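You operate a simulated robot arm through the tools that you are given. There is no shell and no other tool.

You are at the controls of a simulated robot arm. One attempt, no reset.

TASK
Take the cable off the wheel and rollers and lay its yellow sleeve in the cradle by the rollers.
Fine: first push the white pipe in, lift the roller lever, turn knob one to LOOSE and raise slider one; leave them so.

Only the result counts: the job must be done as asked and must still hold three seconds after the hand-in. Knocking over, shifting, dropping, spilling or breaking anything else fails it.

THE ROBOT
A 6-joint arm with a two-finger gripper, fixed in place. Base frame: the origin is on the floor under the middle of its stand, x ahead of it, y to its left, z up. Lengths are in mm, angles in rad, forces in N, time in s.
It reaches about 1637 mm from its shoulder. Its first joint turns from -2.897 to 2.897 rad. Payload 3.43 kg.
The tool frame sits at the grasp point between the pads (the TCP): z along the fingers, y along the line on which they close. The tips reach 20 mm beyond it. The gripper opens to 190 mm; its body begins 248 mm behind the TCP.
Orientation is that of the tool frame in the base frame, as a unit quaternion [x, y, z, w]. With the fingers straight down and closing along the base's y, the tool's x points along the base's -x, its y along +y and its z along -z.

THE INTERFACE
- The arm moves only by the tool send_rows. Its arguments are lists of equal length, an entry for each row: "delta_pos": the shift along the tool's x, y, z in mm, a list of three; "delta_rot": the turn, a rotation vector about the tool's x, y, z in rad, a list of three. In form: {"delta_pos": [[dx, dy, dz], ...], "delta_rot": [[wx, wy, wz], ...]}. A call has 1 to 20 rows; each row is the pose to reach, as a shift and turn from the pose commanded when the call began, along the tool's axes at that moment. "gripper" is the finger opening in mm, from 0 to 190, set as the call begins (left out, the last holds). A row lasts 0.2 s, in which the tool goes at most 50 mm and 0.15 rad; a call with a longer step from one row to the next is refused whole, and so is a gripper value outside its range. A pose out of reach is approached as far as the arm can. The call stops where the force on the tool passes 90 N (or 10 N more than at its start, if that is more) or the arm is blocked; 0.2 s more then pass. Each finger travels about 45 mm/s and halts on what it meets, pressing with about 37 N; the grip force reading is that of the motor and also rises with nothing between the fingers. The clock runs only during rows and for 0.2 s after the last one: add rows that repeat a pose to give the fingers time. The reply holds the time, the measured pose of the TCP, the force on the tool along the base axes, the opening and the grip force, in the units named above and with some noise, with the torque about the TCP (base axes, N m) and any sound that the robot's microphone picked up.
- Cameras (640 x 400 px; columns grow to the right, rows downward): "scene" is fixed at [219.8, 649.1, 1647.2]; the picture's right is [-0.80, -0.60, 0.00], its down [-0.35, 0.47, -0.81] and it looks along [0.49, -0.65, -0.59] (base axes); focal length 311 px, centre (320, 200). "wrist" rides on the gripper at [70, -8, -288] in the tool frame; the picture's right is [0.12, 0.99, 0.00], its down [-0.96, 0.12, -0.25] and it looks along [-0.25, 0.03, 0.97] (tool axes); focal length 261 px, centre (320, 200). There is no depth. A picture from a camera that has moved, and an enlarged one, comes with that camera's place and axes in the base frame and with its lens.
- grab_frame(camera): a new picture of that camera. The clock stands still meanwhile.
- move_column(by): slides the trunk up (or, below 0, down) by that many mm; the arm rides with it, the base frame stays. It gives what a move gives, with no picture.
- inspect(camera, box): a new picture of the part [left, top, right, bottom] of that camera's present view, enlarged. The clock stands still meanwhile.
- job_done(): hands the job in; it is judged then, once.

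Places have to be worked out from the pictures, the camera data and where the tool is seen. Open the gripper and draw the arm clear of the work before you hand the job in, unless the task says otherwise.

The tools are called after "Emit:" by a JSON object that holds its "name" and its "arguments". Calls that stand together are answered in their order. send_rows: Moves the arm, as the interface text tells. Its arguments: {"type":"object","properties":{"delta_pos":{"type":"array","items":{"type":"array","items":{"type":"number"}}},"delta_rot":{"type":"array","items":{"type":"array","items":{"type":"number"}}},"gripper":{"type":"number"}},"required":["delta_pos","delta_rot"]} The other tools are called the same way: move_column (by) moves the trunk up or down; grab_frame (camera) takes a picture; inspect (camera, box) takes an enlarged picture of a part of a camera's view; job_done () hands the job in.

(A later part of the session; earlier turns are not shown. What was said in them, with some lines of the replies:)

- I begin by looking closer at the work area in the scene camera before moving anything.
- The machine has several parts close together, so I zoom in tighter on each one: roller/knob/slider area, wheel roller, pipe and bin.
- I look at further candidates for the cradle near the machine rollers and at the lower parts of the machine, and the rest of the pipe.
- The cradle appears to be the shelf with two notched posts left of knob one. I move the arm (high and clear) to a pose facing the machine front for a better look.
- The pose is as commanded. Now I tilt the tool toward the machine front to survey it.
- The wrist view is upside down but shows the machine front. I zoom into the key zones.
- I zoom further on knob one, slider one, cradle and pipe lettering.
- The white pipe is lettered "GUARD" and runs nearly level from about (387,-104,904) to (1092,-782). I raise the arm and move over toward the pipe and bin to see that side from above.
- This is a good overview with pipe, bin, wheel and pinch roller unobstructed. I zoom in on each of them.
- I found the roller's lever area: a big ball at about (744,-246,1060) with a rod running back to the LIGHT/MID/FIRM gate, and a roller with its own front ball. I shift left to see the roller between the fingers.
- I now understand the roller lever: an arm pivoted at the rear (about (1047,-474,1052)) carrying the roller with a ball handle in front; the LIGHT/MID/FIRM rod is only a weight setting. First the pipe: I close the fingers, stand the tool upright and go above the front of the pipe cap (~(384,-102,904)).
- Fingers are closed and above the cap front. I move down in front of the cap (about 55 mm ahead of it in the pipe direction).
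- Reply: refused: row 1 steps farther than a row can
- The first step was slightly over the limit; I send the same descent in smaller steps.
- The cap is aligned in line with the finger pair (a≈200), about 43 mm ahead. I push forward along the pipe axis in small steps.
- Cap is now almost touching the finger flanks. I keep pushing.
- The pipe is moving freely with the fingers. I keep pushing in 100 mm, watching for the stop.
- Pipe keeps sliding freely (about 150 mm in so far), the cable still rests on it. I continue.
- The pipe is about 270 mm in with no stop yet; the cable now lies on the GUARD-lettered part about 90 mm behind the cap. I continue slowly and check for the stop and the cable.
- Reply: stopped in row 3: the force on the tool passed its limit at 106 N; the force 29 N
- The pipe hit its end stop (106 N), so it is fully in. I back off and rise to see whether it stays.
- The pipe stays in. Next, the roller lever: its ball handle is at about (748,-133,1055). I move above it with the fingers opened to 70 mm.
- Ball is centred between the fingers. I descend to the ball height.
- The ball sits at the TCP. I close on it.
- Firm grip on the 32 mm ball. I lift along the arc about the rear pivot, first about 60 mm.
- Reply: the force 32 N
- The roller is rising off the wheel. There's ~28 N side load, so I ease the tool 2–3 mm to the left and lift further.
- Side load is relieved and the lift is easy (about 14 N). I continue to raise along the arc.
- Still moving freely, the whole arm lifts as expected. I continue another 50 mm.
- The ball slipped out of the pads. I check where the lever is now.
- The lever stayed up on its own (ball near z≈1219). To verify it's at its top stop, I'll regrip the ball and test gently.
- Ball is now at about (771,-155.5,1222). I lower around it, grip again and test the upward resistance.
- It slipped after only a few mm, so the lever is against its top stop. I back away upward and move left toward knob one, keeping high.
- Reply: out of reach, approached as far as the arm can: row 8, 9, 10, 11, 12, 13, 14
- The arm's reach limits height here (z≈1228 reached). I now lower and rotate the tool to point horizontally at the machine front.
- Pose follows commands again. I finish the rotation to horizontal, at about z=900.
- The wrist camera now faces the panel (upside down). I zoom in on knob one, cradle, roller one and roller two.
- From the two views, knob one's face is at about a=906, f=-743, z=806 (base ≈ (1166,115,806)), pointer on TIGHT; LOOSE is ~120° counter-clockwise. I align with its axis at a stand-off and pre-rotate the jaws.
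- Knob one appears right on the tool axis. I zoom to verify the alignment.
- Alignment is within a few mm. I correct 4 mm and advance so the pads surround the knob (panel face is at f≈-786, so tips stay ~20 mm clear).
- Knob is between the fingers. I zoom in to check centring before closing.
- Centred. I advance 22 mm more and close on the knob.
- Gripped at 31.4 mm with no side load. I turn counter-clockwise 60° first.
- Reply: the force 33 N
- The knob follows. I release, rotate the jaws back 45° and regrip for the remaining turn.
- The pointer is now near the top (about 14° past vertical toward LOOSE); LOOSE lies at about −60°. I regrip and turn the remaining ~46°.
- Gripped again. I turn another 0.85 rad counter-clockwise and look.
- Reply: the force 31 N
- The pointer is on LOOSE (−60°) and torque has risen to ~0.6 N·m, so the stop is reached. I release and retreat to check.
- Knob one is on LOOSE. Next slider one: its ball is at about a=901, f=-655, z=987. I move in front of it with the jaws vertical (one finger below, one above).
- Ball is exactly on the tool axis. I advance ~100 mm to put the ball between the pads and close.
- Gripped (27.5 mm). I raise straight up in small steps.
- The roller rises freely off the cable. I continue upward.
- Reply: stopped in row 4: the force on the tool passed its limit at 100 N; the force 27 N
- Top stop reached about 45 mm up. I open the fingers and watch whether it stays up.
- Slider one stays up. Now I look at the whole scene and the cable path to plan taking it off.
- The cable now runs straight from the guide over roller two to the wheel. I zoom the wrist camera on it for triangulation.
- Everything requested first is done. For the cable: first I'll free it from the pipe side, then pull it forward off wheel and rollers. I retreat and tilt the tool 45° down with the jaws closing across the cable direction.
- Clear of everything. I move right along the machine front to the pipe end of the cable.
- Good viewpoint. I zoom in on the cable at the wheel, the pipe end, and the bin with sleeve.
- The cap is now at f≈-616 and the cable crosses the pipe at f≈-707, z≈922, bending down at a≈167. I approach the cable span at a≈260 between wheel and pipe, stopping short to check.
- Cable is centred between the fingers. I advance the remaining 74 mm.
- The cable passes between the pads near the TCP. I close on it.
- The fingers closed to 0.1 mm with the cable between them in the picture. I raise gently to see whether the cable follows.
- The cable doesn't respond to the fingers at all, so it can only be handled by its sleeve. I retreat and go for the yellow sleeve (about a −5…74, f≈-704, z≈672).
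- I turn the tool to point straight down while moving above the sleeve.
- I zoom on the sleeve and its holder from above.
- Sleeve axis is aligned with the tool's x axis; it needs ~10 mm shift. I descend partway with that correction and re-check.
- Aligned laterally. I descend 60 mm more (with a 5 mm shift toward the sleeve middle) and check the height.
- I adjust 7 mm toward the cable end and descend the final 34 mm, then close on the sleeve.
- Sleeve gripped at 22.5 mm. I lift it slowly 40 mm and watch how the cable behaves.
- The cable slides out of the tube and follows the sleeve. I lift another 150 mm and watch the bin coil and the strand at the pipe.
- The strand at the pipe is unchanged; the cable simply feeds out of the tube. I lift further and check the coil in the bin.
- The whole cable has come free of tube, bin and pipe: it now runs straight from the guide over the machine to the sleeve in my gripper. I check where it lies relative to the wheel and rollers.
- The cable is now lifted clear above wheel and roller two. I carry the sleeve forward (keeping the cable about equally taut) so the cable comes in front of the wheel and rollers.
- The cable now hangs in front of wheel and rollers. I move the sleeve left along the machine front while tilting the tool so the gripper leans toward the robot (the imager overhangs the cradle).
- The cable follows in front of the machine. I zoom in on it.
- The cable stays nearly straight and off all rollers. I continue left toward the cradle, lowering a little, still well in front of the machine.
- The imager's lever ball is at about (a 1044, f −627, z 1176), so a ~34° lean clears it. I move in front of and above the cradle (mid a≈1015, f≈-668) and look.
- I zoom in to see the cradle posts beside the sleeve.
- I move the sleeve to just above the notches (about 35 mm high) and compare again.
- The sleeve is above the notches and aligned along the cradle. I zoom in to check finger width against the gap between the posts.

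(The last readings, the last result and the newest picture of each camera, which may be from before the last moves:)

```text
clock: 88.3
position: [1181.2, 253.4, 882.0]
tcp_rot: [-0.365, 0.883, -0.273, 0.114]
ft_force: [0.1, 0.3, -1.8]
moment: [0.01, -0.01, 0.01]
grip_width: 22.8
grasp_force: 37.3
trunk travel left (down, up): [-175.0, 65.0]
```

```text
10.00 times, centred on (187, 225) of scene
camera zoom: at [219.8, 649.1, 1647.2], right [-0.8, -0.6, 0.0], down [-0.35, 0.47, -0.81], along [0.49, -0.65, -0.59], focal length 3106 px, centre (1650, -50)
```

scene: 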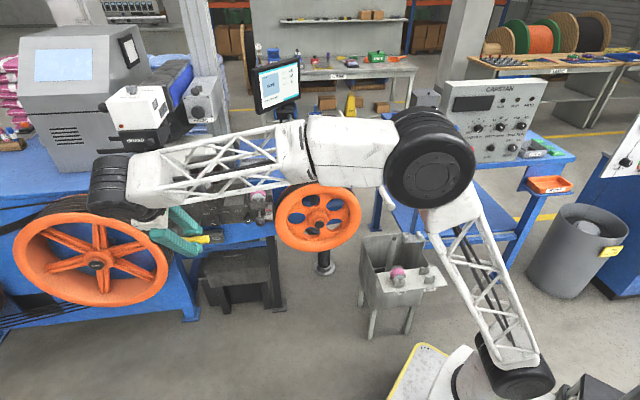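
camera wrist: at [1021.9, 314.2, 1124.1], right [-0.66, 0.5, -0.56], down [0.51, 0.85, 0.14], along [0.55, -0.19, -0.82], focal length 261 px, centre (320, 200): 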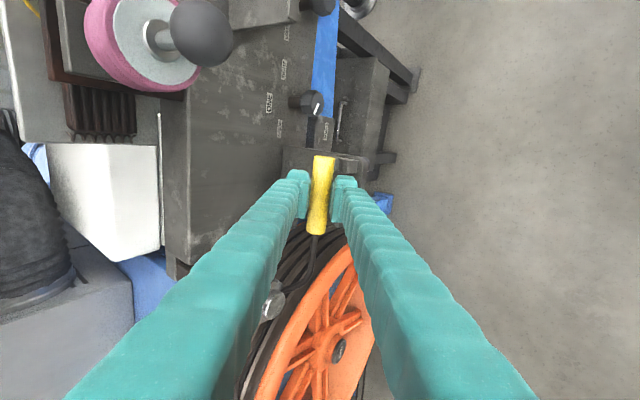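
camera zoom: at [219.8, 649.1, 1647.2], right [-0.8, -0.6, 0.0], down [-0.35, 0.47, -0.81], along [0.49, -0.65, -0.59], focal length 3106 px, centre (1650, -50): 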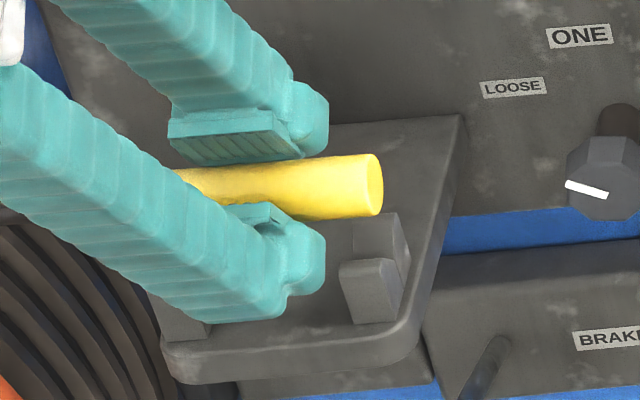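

From the measurements: posts at a≈970–987 and 1040–1057, notch centre f≈-665, prong tops z≈846, shelf top ≈818. A lean of about 22° keeps the lower finger off the shelf and still clears the imager's ball. I rotate to that lean.

Emit:
{"name": "send_rows", "arguments": {"delta_pos": [[0, 0, 0], [-1, 0, 0]], "delta_rot": [[-0.107, 0, 0], [-0.215, 0, 0]]}}

Emit:
{"name": "inspect", "arguments": {"camera": "scene", "box": [140, 190, 236, 250]}}

Emit:
{"name": "grab_frame", "arguments": {"camera": "wrist"}}

Emit:
{"name": "grab_frame", "arguments": {"camera": "scene"}}

```text
clock: 88.9
position: [1182.7, 253.9, 880.2]
tcp_rot: [-0.375, 0.907, -0.175, 0.074]
ft_force: [-0.3, 0.0, -0.1]
moment: [-0.04, -0.03, 0.01]
grip_width: 22.6
grasp_force: 37.3
trunk travel left (down, up): [-175.0, 65.0]
```

```text
6.67 times, centred on (188, 220) of scene
camera zoom: at [219.8, 649.1, 1647.2], right [-0.8, -0.6, 0.0], down [-0.35, 0.47, -0.81], along [0.49, -0.65, -0.59], focal length 2071 px, centre (1200, 67)
```

zoom: 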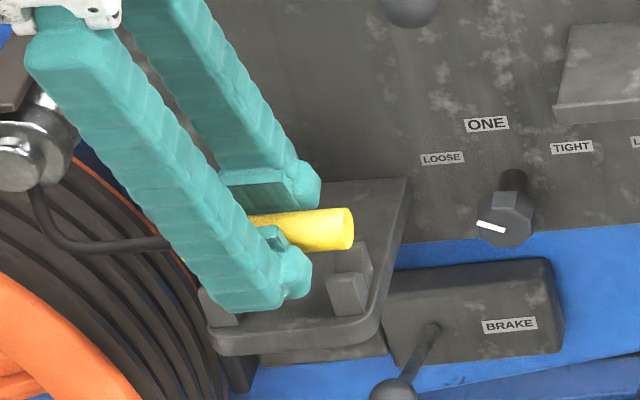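

```text
taken
camera wrist: at [1061.3, 276.0, 1151.0], right [-0.73, 0.57, -0.37], down [0.54, 0.82, 0.19], along [0.41, -0.06, -0.91], focal length 261 px, centre (320, 200)
```

wrist: 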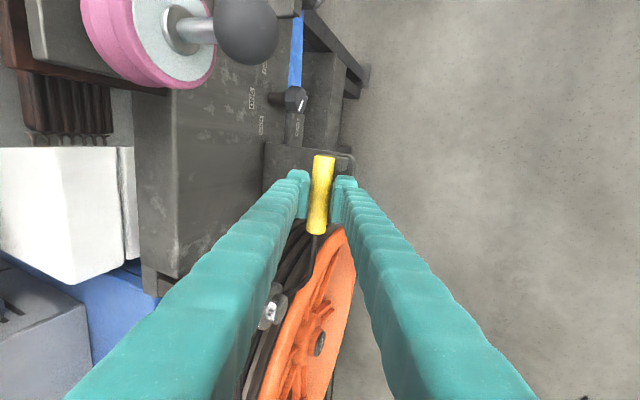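

```text
taken
```

scene: 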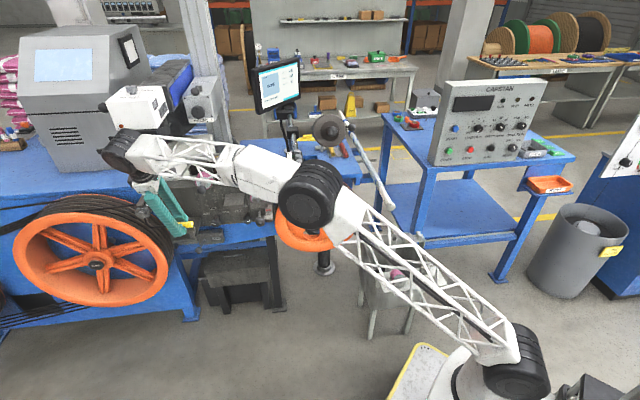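

Clear and level. I lower along the tool axis 20 mm toward the notches and check again.

Emit:
{"name": "send_rows", "arguments": {"delta_pos": [[0, 0, 7], [0, 0, 14], [0, -1, 20]], "delta_rot": [[0, 0, 0], [0, 0, 0], [0, 0, 0]]}}

Emit:
{"name": "inspect", "arguments": {"camera": "scene", "box": [155, 205, 219, 245]}}

Emit:
{"name": "inspect", "arguments": {"camera": "wrist", "box": [272, 140, 368, 200]}}

Emit:
{"name": "inspect", "arguments": {"camera": "wrist", "box": [272, 195, 368, 255]}}

```text
clock: 89.7
position: [1187.9, 248.5, 861.5]
tcp_rot: [-0.375, 0.907, -0.177, 0.075]
ft_force: [-0.3, -0.9, -0.7]
moment: [-0.03, -0.01, 0.02]
grip_width: 22.5
grasp_force: 36.9
trunk travel left (down, up): [-175.0, 65.0]
```

```text
10.00 times, centred on (187, 225) of scene
camera zoom: at [219.8, 649.1, 1647.2], right [-0.8, -0.6, 0.0], down [-0.35, 0.47, -0.81], along [0.49, -0.65, -0.59], focal length 3106 px, centre (1650, -50)
```

zoom: 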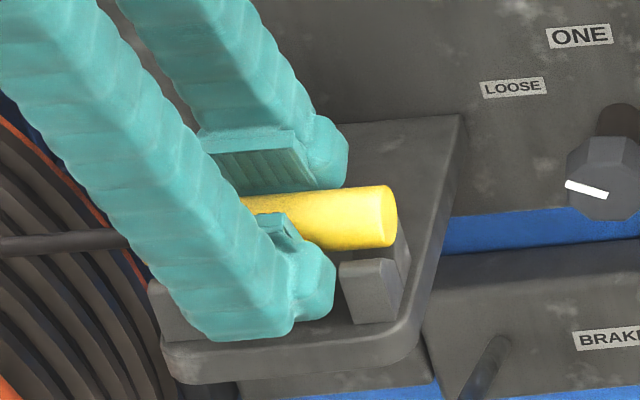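

```text
6.67 times, centred on (320, 170) of wrist
camera zoom: at [1066.6, 270.2, 1132.2], right [-0.73, 0.57, -0.37], down [0.54, 0.82, 0.19], along [0.41, -0.06, -0.91], focal length 1738 px, centre (320, 400)
```

zoom: 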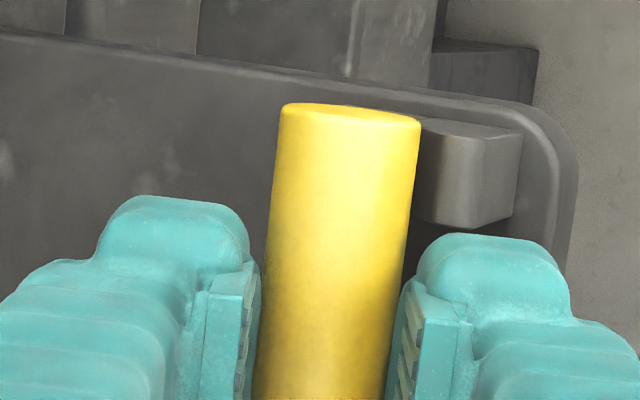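

```text
6.67 times, centred on (320, 225) of wrist
camera zoom: at [1066.6, 270.2, 1132.2], right [-0.73, 0.57, -0.37], down [0.54, 0.82, 0.19], along [0.41, -0.06, -0.91], focal length 1738 px, centre (320, 33)
```

zoom: 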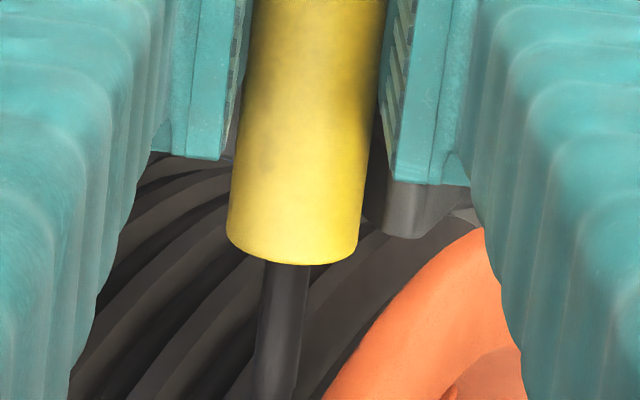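

Sleeve is right above the notch with ~8 mm to go. I shift 1.5 mm to centre the fingers between the posts and lower in 2 mm steps.

Emit:
{"name": "send_rows", "arguments": {"delta_pos": [[1.5, 0, 0], [1.5, 0.7, 1.9], [1.5, 1.5, 3.7], [1.5, 2.2, 5.6]], "delta_rot": [[0, 0, 0], [0, 0, 0], [0, 0, 0], [0, 0, 0]]}}

Emit:
{"name": "inspect", "arguments": {"camera": "scene", "box": [155, 205, 219, 245]}}

Emit:
{"name": "inspect", "arguments": {"camera": "wrist", "box": [272, 140, 368, 200]}}

```text
clock: 90.7
position: [1186.6, 248.5, 857.9]
tcp_rot: [-0.375, 0.907, -0.176, 0.075]
ft_force: [-3.7, 8.9, 17.2]
moment: [-0.43, 0.34, -0.25]
grip_width: 22.6
grasp_force: 36.9
trunk travel left (down, up): [-175.0, 65.0]
```

```text
10.00 times, centred on (187, 225) of scene
camera zoom: at [219.8, 649.1, 1647.2], right [-0.8, -0.6, 0.0], down [-0.35, 0.47, -0.81], along [0.49, -0.65, -0.59], focal length 3106 px, centre (1650, -50)
```

zoom: 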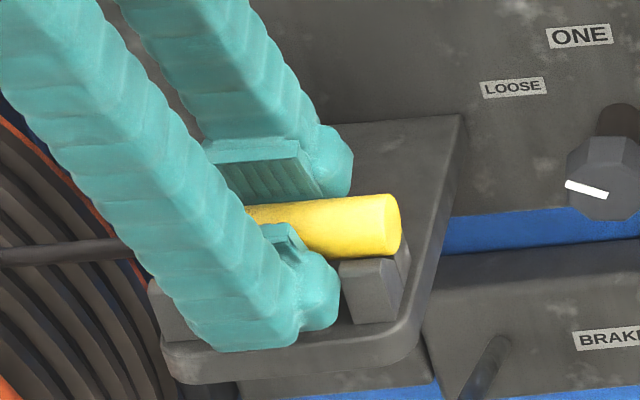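

```text
6.67 times, centred on (320, 170) of wrist
camera zoom: at [1064.1, 270.4, 1128.3], right [-0.73, 0.57, -0.37], down [0.54, 0.82, 0.19], along [0.42, -0.06, -0.91], focal length 1738 px, centre (320, 400)
```

zoom: 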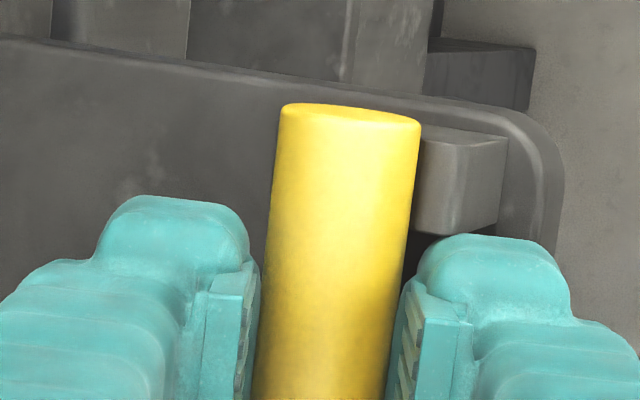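

Contact: the sleeve touches the rear face of the right notch (force up 17 N and 9 N forward), so it should go ~3 mm forward. I adjust and settle again.

Emit:
{"name": "send_rows", "arguments": {"delta_pos": [[0, 1.0, -2.5], [0, 2.0, -3.0], [0, 2.8, -1.1]], "delta_rot": [[0, 0, 0], [0, 0, 0], [0, 0, 0]]}}

```text
clock: 91.5
position: [1184.7, 248.8, 856.9]
tcp_rot: [-0.375, 0.907, -0.176, 0.075]
ft_force: [-1.1, 6.0, 13.0]
moment: [-0.14, 0.05, 0.0]
grip_width: 22.5
grasp_force: 37.3
trunk travel left (down, up): [-175.0, 65.0]
```

Now both posts share the load but still on the rear faces; I move 3 mm further forward and lower slightly.

Emit:
{"name": "send_rows", "arguments": {"delta_pos": [[0, 1.0, -2.0], [0, 2.0, -2.6], [0, 3.1, -0.4]], "delta_rot": [[0, 0, 0], [0, 0, 0], [0, 0, 0]]}}

Emit:
{"name": "inspect", "arguments": {"camera": "scene", "box": [155, 205, 219, 245]}}

Emit:
{"name": "inspect", "arguments": {"camera": "wrist", "box": [272, 140, 368, 200]}}

```text
clock: 92.3
position: [1182.8, 248.6, 857.5]
tcp_rot: [-0.375, 0.907, -0.177, 0.076]
ft_force: [20.1, -14.3, 17.3]
moment: [-0.27, -0.04, 0.13]
grip_width: 22.6
grasp_force: 36.6
trunk travel left (down, up): [-175.0, 65.0]
```

```text
10.00 times, centred on (187, 225) of scene
camera zoom: at [219.8, 649.1, 1647.2], right [-0.8, -0.6, 0.0], down [-0.35, 0.47, -0.81], along [0.49, -0.65, -0.59], focal length 3106 px, centre (1650, -50)
```

zoom: 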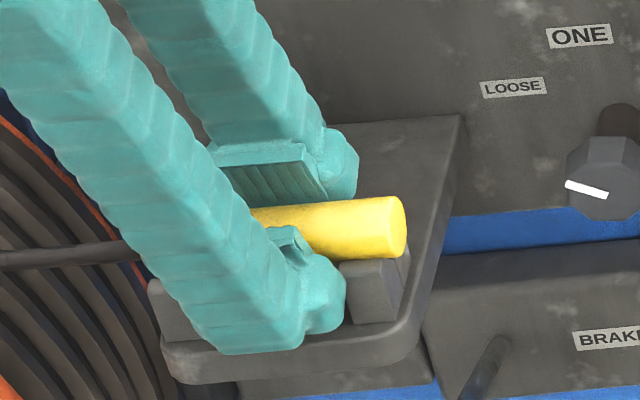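

```text
6.67 times, centred on (320, 170) of wrist
camera zoom: at [1061.6, 270.1, 1127.0], right [-0.73, 0.57, -0.38], down [0.54, 0.82, 0.19], along [0.42, -0.06, -0.91], focal length 1738 px, centre (320, 400)
```

zoom: 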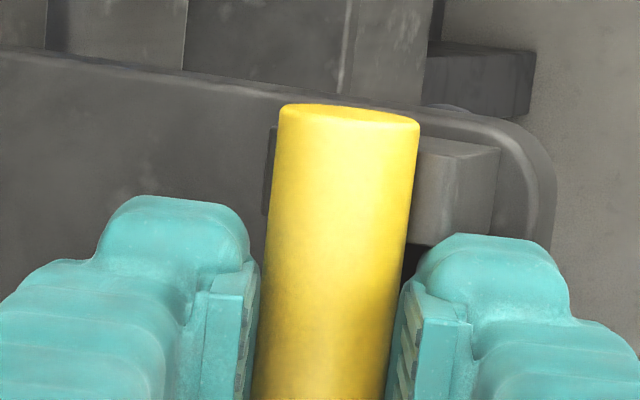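

The sleeve now bears on the front face too – it sits in the notch between both faces. I back off 2.4 mm to balance the side force before releasing.

Emit:
{"name": "send_rows", "arguments": {"delta_pos": [[0, -1.1, 0.4], [0, -2.2, 0.9], [0, -2.2, 0.9]], "delta_rot": [[0, 0, 0], [0, 0, 0], [0, 0, 0]]}}

```text
clock: 93.1
position: [1184.5, 249.1, 856.5]
tcp_rot: [-0.375, 0.907, -0.176, 0.076]
ft_force: [12.9, -21.1, 27.2]
moment: [-0.38, -0.06, -0.05]
grip_width: 22.0
grasp_force: 36.8
trunk travel left (down, up): [-175.0, 65.0]
```

Force balance and torques fit the sleeve lying on both notch faces (centre ≈ z 852). I open the fingers to 40 mm.

Emit:
{"name": "send_rows", "arguments": {"delta_pos": [[0, 0, 0], [0, 0, 0], [0, 0, 0], [0, 0, 0]], "delta_rot": [[0, 0, 0], [0, 0, 0], [0, 0, 0], [0, 0, 0]], "gripper": 40}}

Emit:
{"name": "inspect", "arguments": {"camera": "scene", "box": [155, 205, 219, 245]}}

Emit:
{"name": "inspect", "arguments": {"camera": "wrist", "box": [272, 140, 368, 200]}}

Emit:
{"name": "inspect", "arguments": {"camera": "wrist", "box": [256, 180, 384, 260]}}

```text
clock: 94.1
position: [1183.3, 248.5, 854.6]
tcp_rot: [-0.375, 0.907, -0.175, 0.075]
ft_force: [0.4, 0.8, -0.4]
moment: [-0.06, 0.0, -0.04]
grip_width: 40.2
grasp_force: 0.0
trunk travel left (down, up): [-175.0, 65.0]
```

```text
10.00 times, centred on (187, 225) of scene
camera zoom: at [219.8, 649.1, 1647.2], right [-0.8, -0.6, 0.0], down [-0.35, 0.47, -0.81], along [0.49, -0.65, -0.59], focal length 3106 px, centre (1650, -50)
```

zoom: 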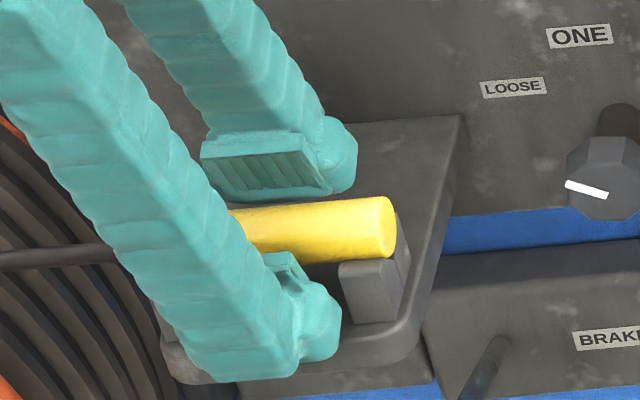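

```text
6.67 times, centred on (320, 170) of wrist
camera zoom: at [1062.9, 271.5, 1124.8], right [-0.73, 0.57, -0.37], down [0.54, 0.82, 0.19], along [0.41, -0.06, -0.91], focal length 1738 px, centre (320, 400)
```

zoom: 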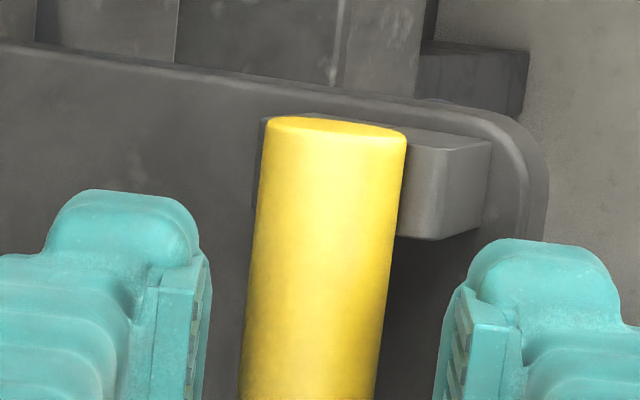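

```text
5.00 times, centred on (320, 220) of wrist
camera zoom: at [1062.9, 271.5, 1124.8], right [-0.73, 0.57, -0.37], down [0.54, 0.82, 0.19], along [0.41, -0.06, -0.91], focal length 1303 px, centre (320, 100)
```

zoom: 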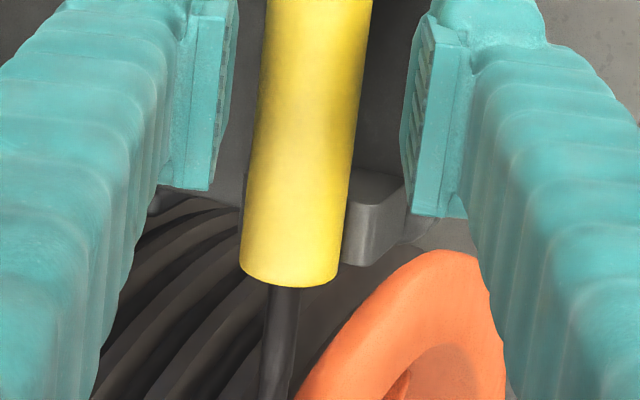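

The sleeve rests in both notches, free of the fingers. I withdraw straight back along the tool axis.

Emit:
{"name": "send_rows", "arguments": {"delta_pos": [[0, 0, -10], [0, 0, -22], [0, 0, -36], [0, 0, -52], [0, 0, -70]], "delta_rot": [[0, 0, 0], [0, 0, 0], [0, 0, 0], [0, 0, 0], [0, 0, 0]]}}

Emit:
{"name": "inspect", "arguments": {"camera": "scene", "box": [155, 205, 219, 245]}}

Emit:
{"name": "inspect", "arguments": {"camera": "wrist", "box": [256, 140, 384, 220]}}

```text
clock: 95.3
position: [1165.1, 268.8, 919.2]
tcp_rot: [-0.376, 0.907, -0.176, 0.075]
ft_force: [-0.3, -0.5, -1.1]
moment: [-0.02, 0.01, -0.01]
grip_width: 40.2
grasp_force: 0.0
trunk travel left (down, up): [-175.0, 65.0]
```

```text
10.00 times, centred on (187, 225) of scene
camera zoom: at [219.8, 649.1, 1647.2], right [-0.8, -0.6, 0.0], down [-0.35, 0.47, -0.81], along [0.49, -0.65, -0.59], focal length 3106 px, centre (1650, -50)
```

zoom: 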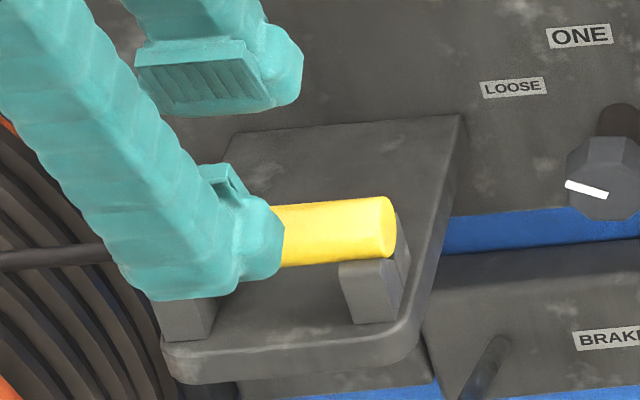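

```text
5.00 times, centred on (320, 180) of wrist
camera zoom: at [1043.8, 289.9, 1189.8], right [-0.73, 0.57, -0.37], down [0.54, 0.82, 0.19], along [0.41, -0.06, -0.91], focal length 1303 px, centre (320, 300)
```

zoom: 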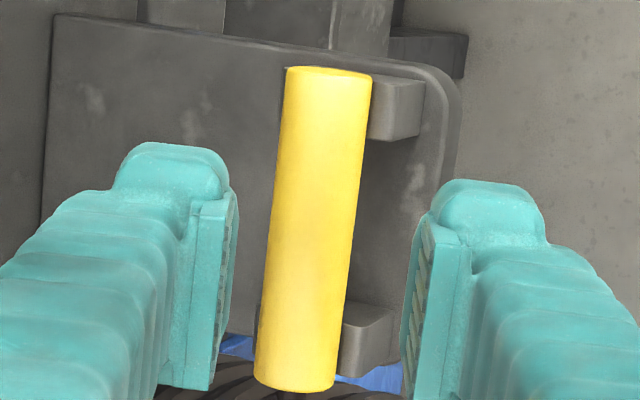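

The sleeve stays seated in both posts. I move the arm forward and away from the machine.

Emit:
{"name": "send_rows", "arguments": {"delta_pos": [[0, 37, -15], [0, 74, -30], [0, 111, -45], [0, 148, -60], [0, 186, -75], [40, 200, -80], [85, 200, -80], [130, 200, -80], [175, 200, -80], [220, 200, -80], [265, 200, -80], [310, 200, -80], [355, 200, -80], [400, 200, -80]], "delta_rot": [[0, 0, 0], [0, 0, 0], [0, 0, 0], [0, 0, 0], [0, 0, 0], [0, 0, 0], [0, 0, 0], [0, 0, 0], [0, 0, 0], [0, 0, 0], [0, 0, 0], [0, 0, 0], [0, 0, 0], [0, 0, 0]]}}

Emit:
{"name": "grab_frame", "arguments": {"camera": "scene"}}

Emit:
{"name": "inspect", "arguments": {"camera": "scene", "box": [100, 140, 292, 260]}}

```text
clock: 98.3
position: [732.7, 136.4, 916.5]
tcp_rot: [-0.375, 0.907, -0.176, 0.073]
ft_force: [0.5, 0.6, -1.0]
moment: [-0.16, 0.1, -0.1]
grip_width: 39.9
grasp_force: 0.1
trunk travel left (down, up): [-175.0, 65.0]
```

```text
taken
```

scene: 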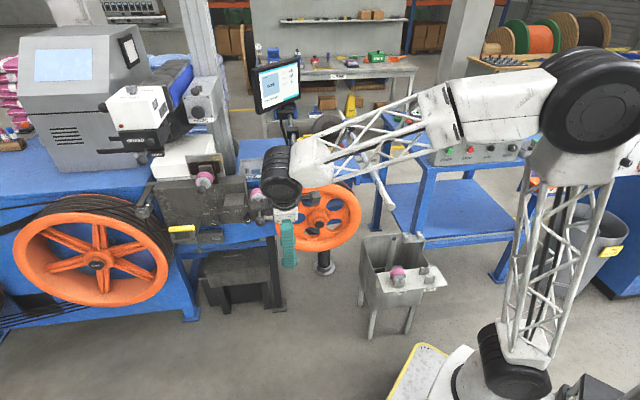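

```text
3.33 times, centred on (196, 200) of scene
camera zoom: at [219.8, 649.1, 1647.2], right [-0.8, -0.6, 0.0], down [-0.35, 0.47, -0.81], along [0.49, -0.65, -0.59], focal length 1035 px, centre (733, 200)
```

zoom: 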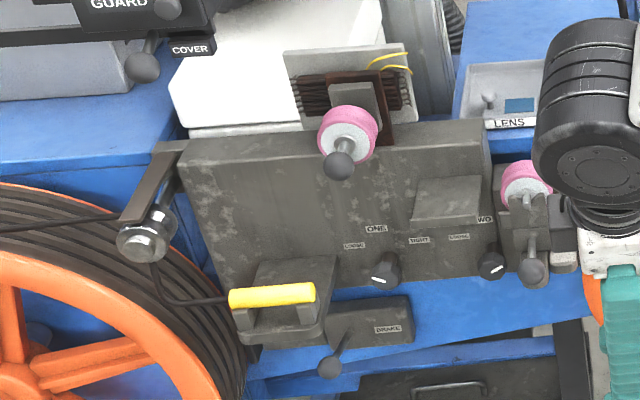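

Sleeve lies in the cradle and the cable goes directly to the guide. I move the arm further clear to verify wheel, lever, pipe, bin.

Emit:
{"name": "send_rows", "arguments": {"delta_pos": [[40, 10, -20], [80, 20, -40], [120, 30, -60], [160, 40, -80], [200, 50, -100], [240, 60, -120], [280, 70, -140]], "delta_rot": [[0, 0, 0], [0, 0, 0], [0, 0, 0], [0, 0, 0], [0, 0, 0], [0, 0, 0], [0, 0, 0]]}}

Emit:
{"name": "grab_frame", "arguments": {"camera": "scene"}}

Emit:
{"name": "inspect", "arguments": {"camera": "scene", "box": [230, 90, 422, 210]}}

Emit:
{"name": "inspect", "arguments": {"camera": "scene", "box": [330, 150, 490, 250]}}

Emit:
{"name": "inspect", "arguments": {"camera": "scene", "box": [110, 160, 238, 240]}}

```text
clock: 99.9
position: [449.5, 22.4, 1020.5]
tcp_rot: [-0.376, 0.907, -0.176, 0.074]
ft_force: [1.0, 0.3, -1.0]
moment: [-0.16, 0.15, -0.08]
grip_width: 40.3
grasp_force: 0.1
trunk travel left (down, up): [-175.0, 65.0]
```

```text
taken
```

scene: 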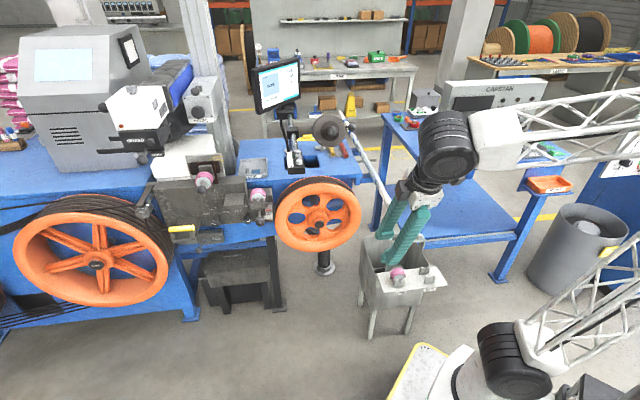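

```text
3.33 times, centred on (326, 150) of scene
camera zoom: at [219.8, 649.1, 1647.2], right [-0.8, -0.6, 0.0], down [-0.35, 0.47, -0.81], along [0.49, -0.65, -0.59], focal length 1035 px, centre (300, 367)
```

zoom: 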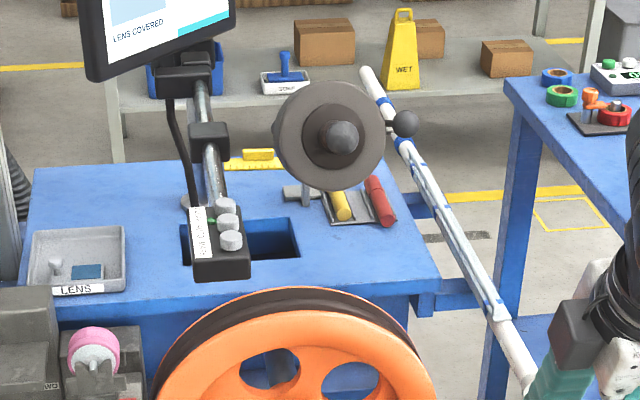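

```text
4.00 times, centred on (410, 200) of scene
camera zoom: at [219.8, 649.1, 1647.2], right [-0.8, -0.6, 0.0], down [-0.35, 0.47, -0.81], along [0.49, -0.65, -0.59], focal length 1242 px, centre (-40, 200)
```

zoom: 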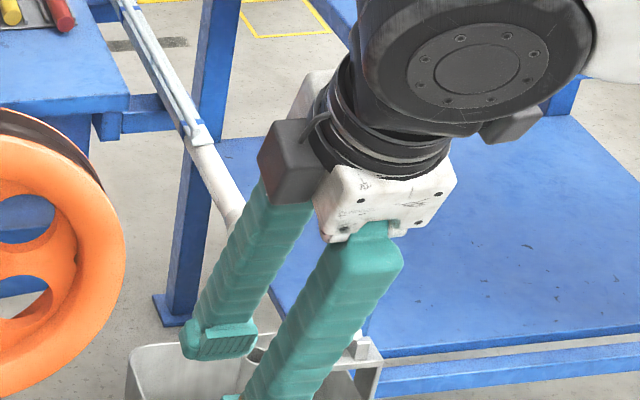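

```text
5.00 times, centred on (174, 200) of scene
camera zoom: at [219.8, 649.1, 1647.2], right [-0.8, -0.6, 0.0], down [-0.35, 0.47, -0.81], along [0.49, -0.65, -0.59], focal length 1553 px, centre (1050, 200)
```

zoom: 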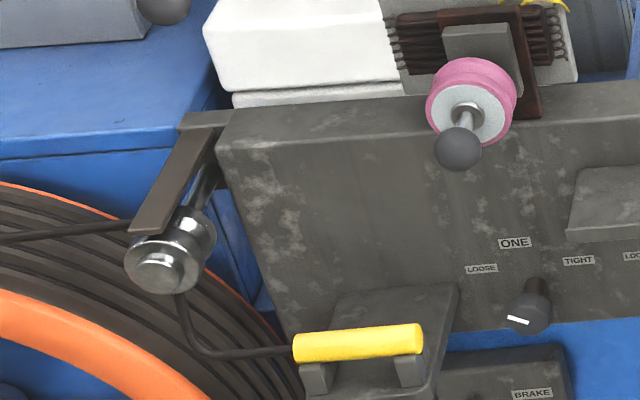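

Sleeve in cradle, slider up, knob on LOOSE, lever up, cable off. I raise the arm out of the way to confirm the pipe and bin.

Emit:
{"name": "send_rows", "arguments": {"delta_pos": [[0, -5, -45], [0, -10, -90], [0, -15, -135], [0, -20, -180], [0, -20, -200]], "delta_rot": [[0, 0, 0], [0, 0, 0], [0, 0, 0], [0, 0, 0], [0, 0, 0]]}}

Emit:
{"name": "grab_frame", "arguments": {"camera": "scene"}}

Emit:
{"name": "grab_frame", "arguments": {"camera": "wrist"}}

Emit:
{"name": "inspect", "arguments": {"camera": "scene", "box": [320, 150, 480, 300]}}

```text
clock: 101.1
position: [410.4, 60.5, 1213.8]
tcp_rot: [-0.375, 0.907, -0.176, 0.075]
ft_force: [0.0, 0.2, 0.7]
moment: [0.0, -0.01, 0.0]
grip_width: 39.9
grasp_force: 0.1
trunk travel left (down, up): [-175.0, 65.0]
```

```text
taken
```

scene: 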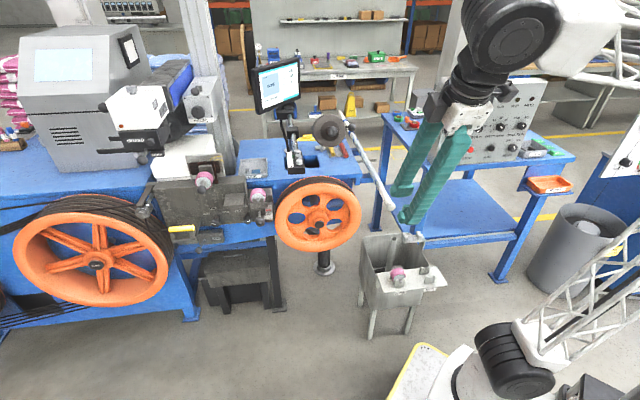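

```text
taken
camera wrist: at [288.5, 83.9, 1484.3], right [-0.73, 0.57, -0.37], down [0.54, 0.82, 0.19], along [0.41, -0.06, -0.91], focal length 261 px, centre (320, 200)
```

wrist: 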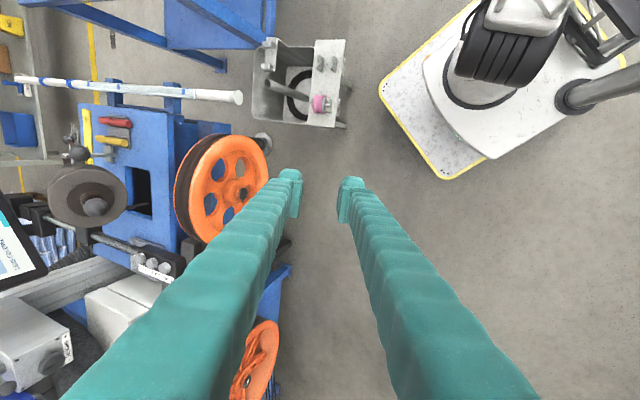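

```text
2.67 times, centred on (400, 225) of scene
camera zoom: at [219.8, 649.1, 1647.2], right [-0.8, -0.6, 0.0], down [-0.35, 0.47, -0.81], along [0.49, -0.65, -0.59], focal length 828 px, centre (107, 133)
```

zoom: 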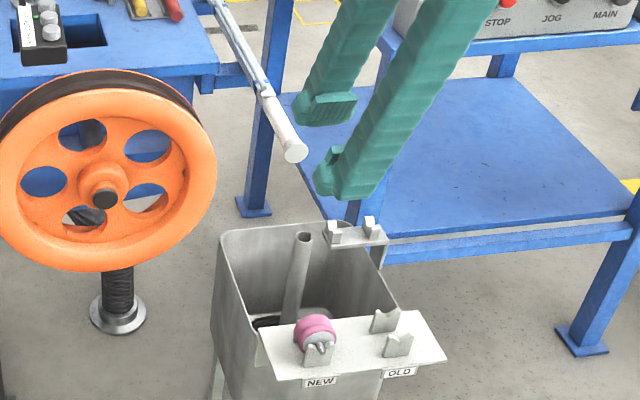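

Pipe is still in, bin undisturbed, lever up. I open the gripper fully-ish and wait a second to confirm everything holds.

Emit:
{"name": "send_rows", "arguments": {"delta_pos": [[0, 0, 0], [0, 0, 0], [0, 0, 0], [0, 0, 0], [0, 0, 0], [0, 0, 0], [0, 0, 0], [0, 0, 0], [0, 0, 0], [0, 0, 0], [0, 0, 0], [0, 0, 0]], "delta_rot": [[0, 0, 0], [0, 0, 0], [0, 0, 0], [0, 0, 0], [0, 0, 0], [0, 0, 0], [0, 0, 0], [0, 0, 0], [0, 0, 0], [0, 0, 0], [0, 0, 0], [0, 0, 0]], "gripper": 120}}

Emit:
{"name": "inspect", "arguments": {"camera": "scene", "box": [110, 160, 238, 240]}}

Emit:
{"name": "inspect", "arguments": {"camera": "scene", "box": [230, 100, 422, 220]}}

```text
clock: 103.7
position: [410.6, 61.3, 1213.0]
tcp_rot: [-0.375, 0.907, -0.176, 0.074]
ft_force: [-0.4, 0.5, 0.2]
moment: [-0.05, -0.02, 0.0]
grip_width: 120.3
grasp_force: 0.1
trunk travel left (down, up): [-175.0, 65.0]
```

```text
5.00 times, centred on (174, 200) of scene
camera zoom: at [219.8, 649.1, 1647.2], right [-0.8, -0.6, 0.0], down [-0.35, 0.47, -0.81], along [0.49, -0.65, -0.59], focal length 1553 px, centre (1050, 200)
```

zoom: 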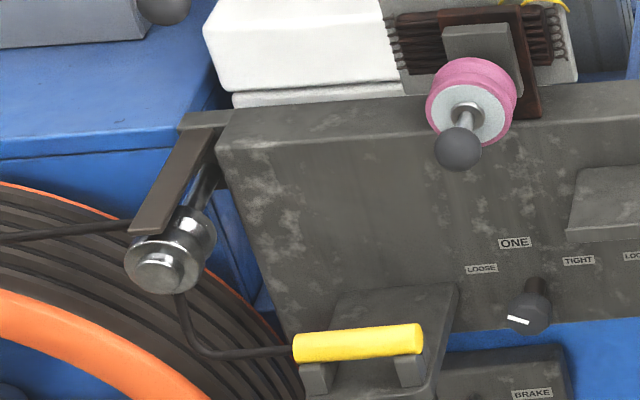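

```text
3.33 times, centred on (326, 160) of scene
camera zoom: at [219.8, 649.1, 1647.2], right [-0.8, -0.6, 0.0], down [-0.35, 0.47, -0.81], along [0.49, -0.65, -0.59], focal length 1035 px, centre (300, 333)
```

zoom: 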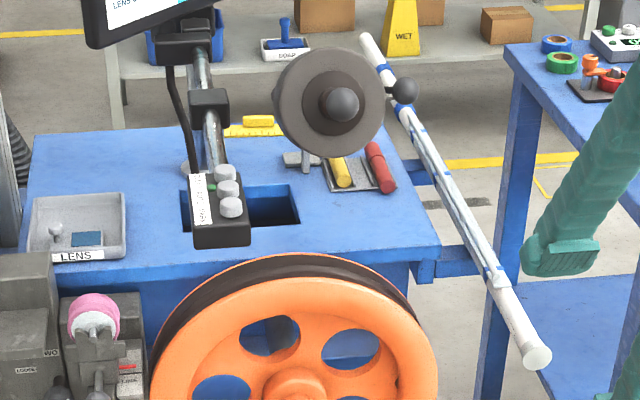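

Everything is steady. The pipe is in, the roller lever is up, knob one is on LOOSE and slider one is raised. The cable is off the wheel and rollers and the sleeve is lying in the cradle. I hand in the job.

Emit:
{"name": "job_done", "arguments": {}}

```text
The job is handed in.
```

The cable is off the wheel and both pink rollers, and its yellow sleeve is lying in the cradle beside roller one. I handed the job in; no result has come back yet.

- **White pipe:** pushed in to its end stop, and it stayed there.
- **Roller lever:** lifted to its top stop. The ball slipped out of my fingers twice at the top, but the lever stayed up.
- **Knob one:** turned from TIGHT to LOOSE, up to its stop.
- **Slider one:** raised about 45 mm to its top stop, and it holds.
- **Cable:** it did not respond when I closed the fingers on it, so I lifted it by the sleeve instead. It came out of the bin and off the pipe, and I carried it forward clear of the wheel and rollers. It still runs over the silver guide beside the supply reel, with the end leading straight to the cradle.
- **Sleeve:** rests in both notches of the cradle and did not move over about 8 seconds after I let go.

The gripper is open and the arm is clear of the machine. In the last pictures nothing else looked moved or knocked over.
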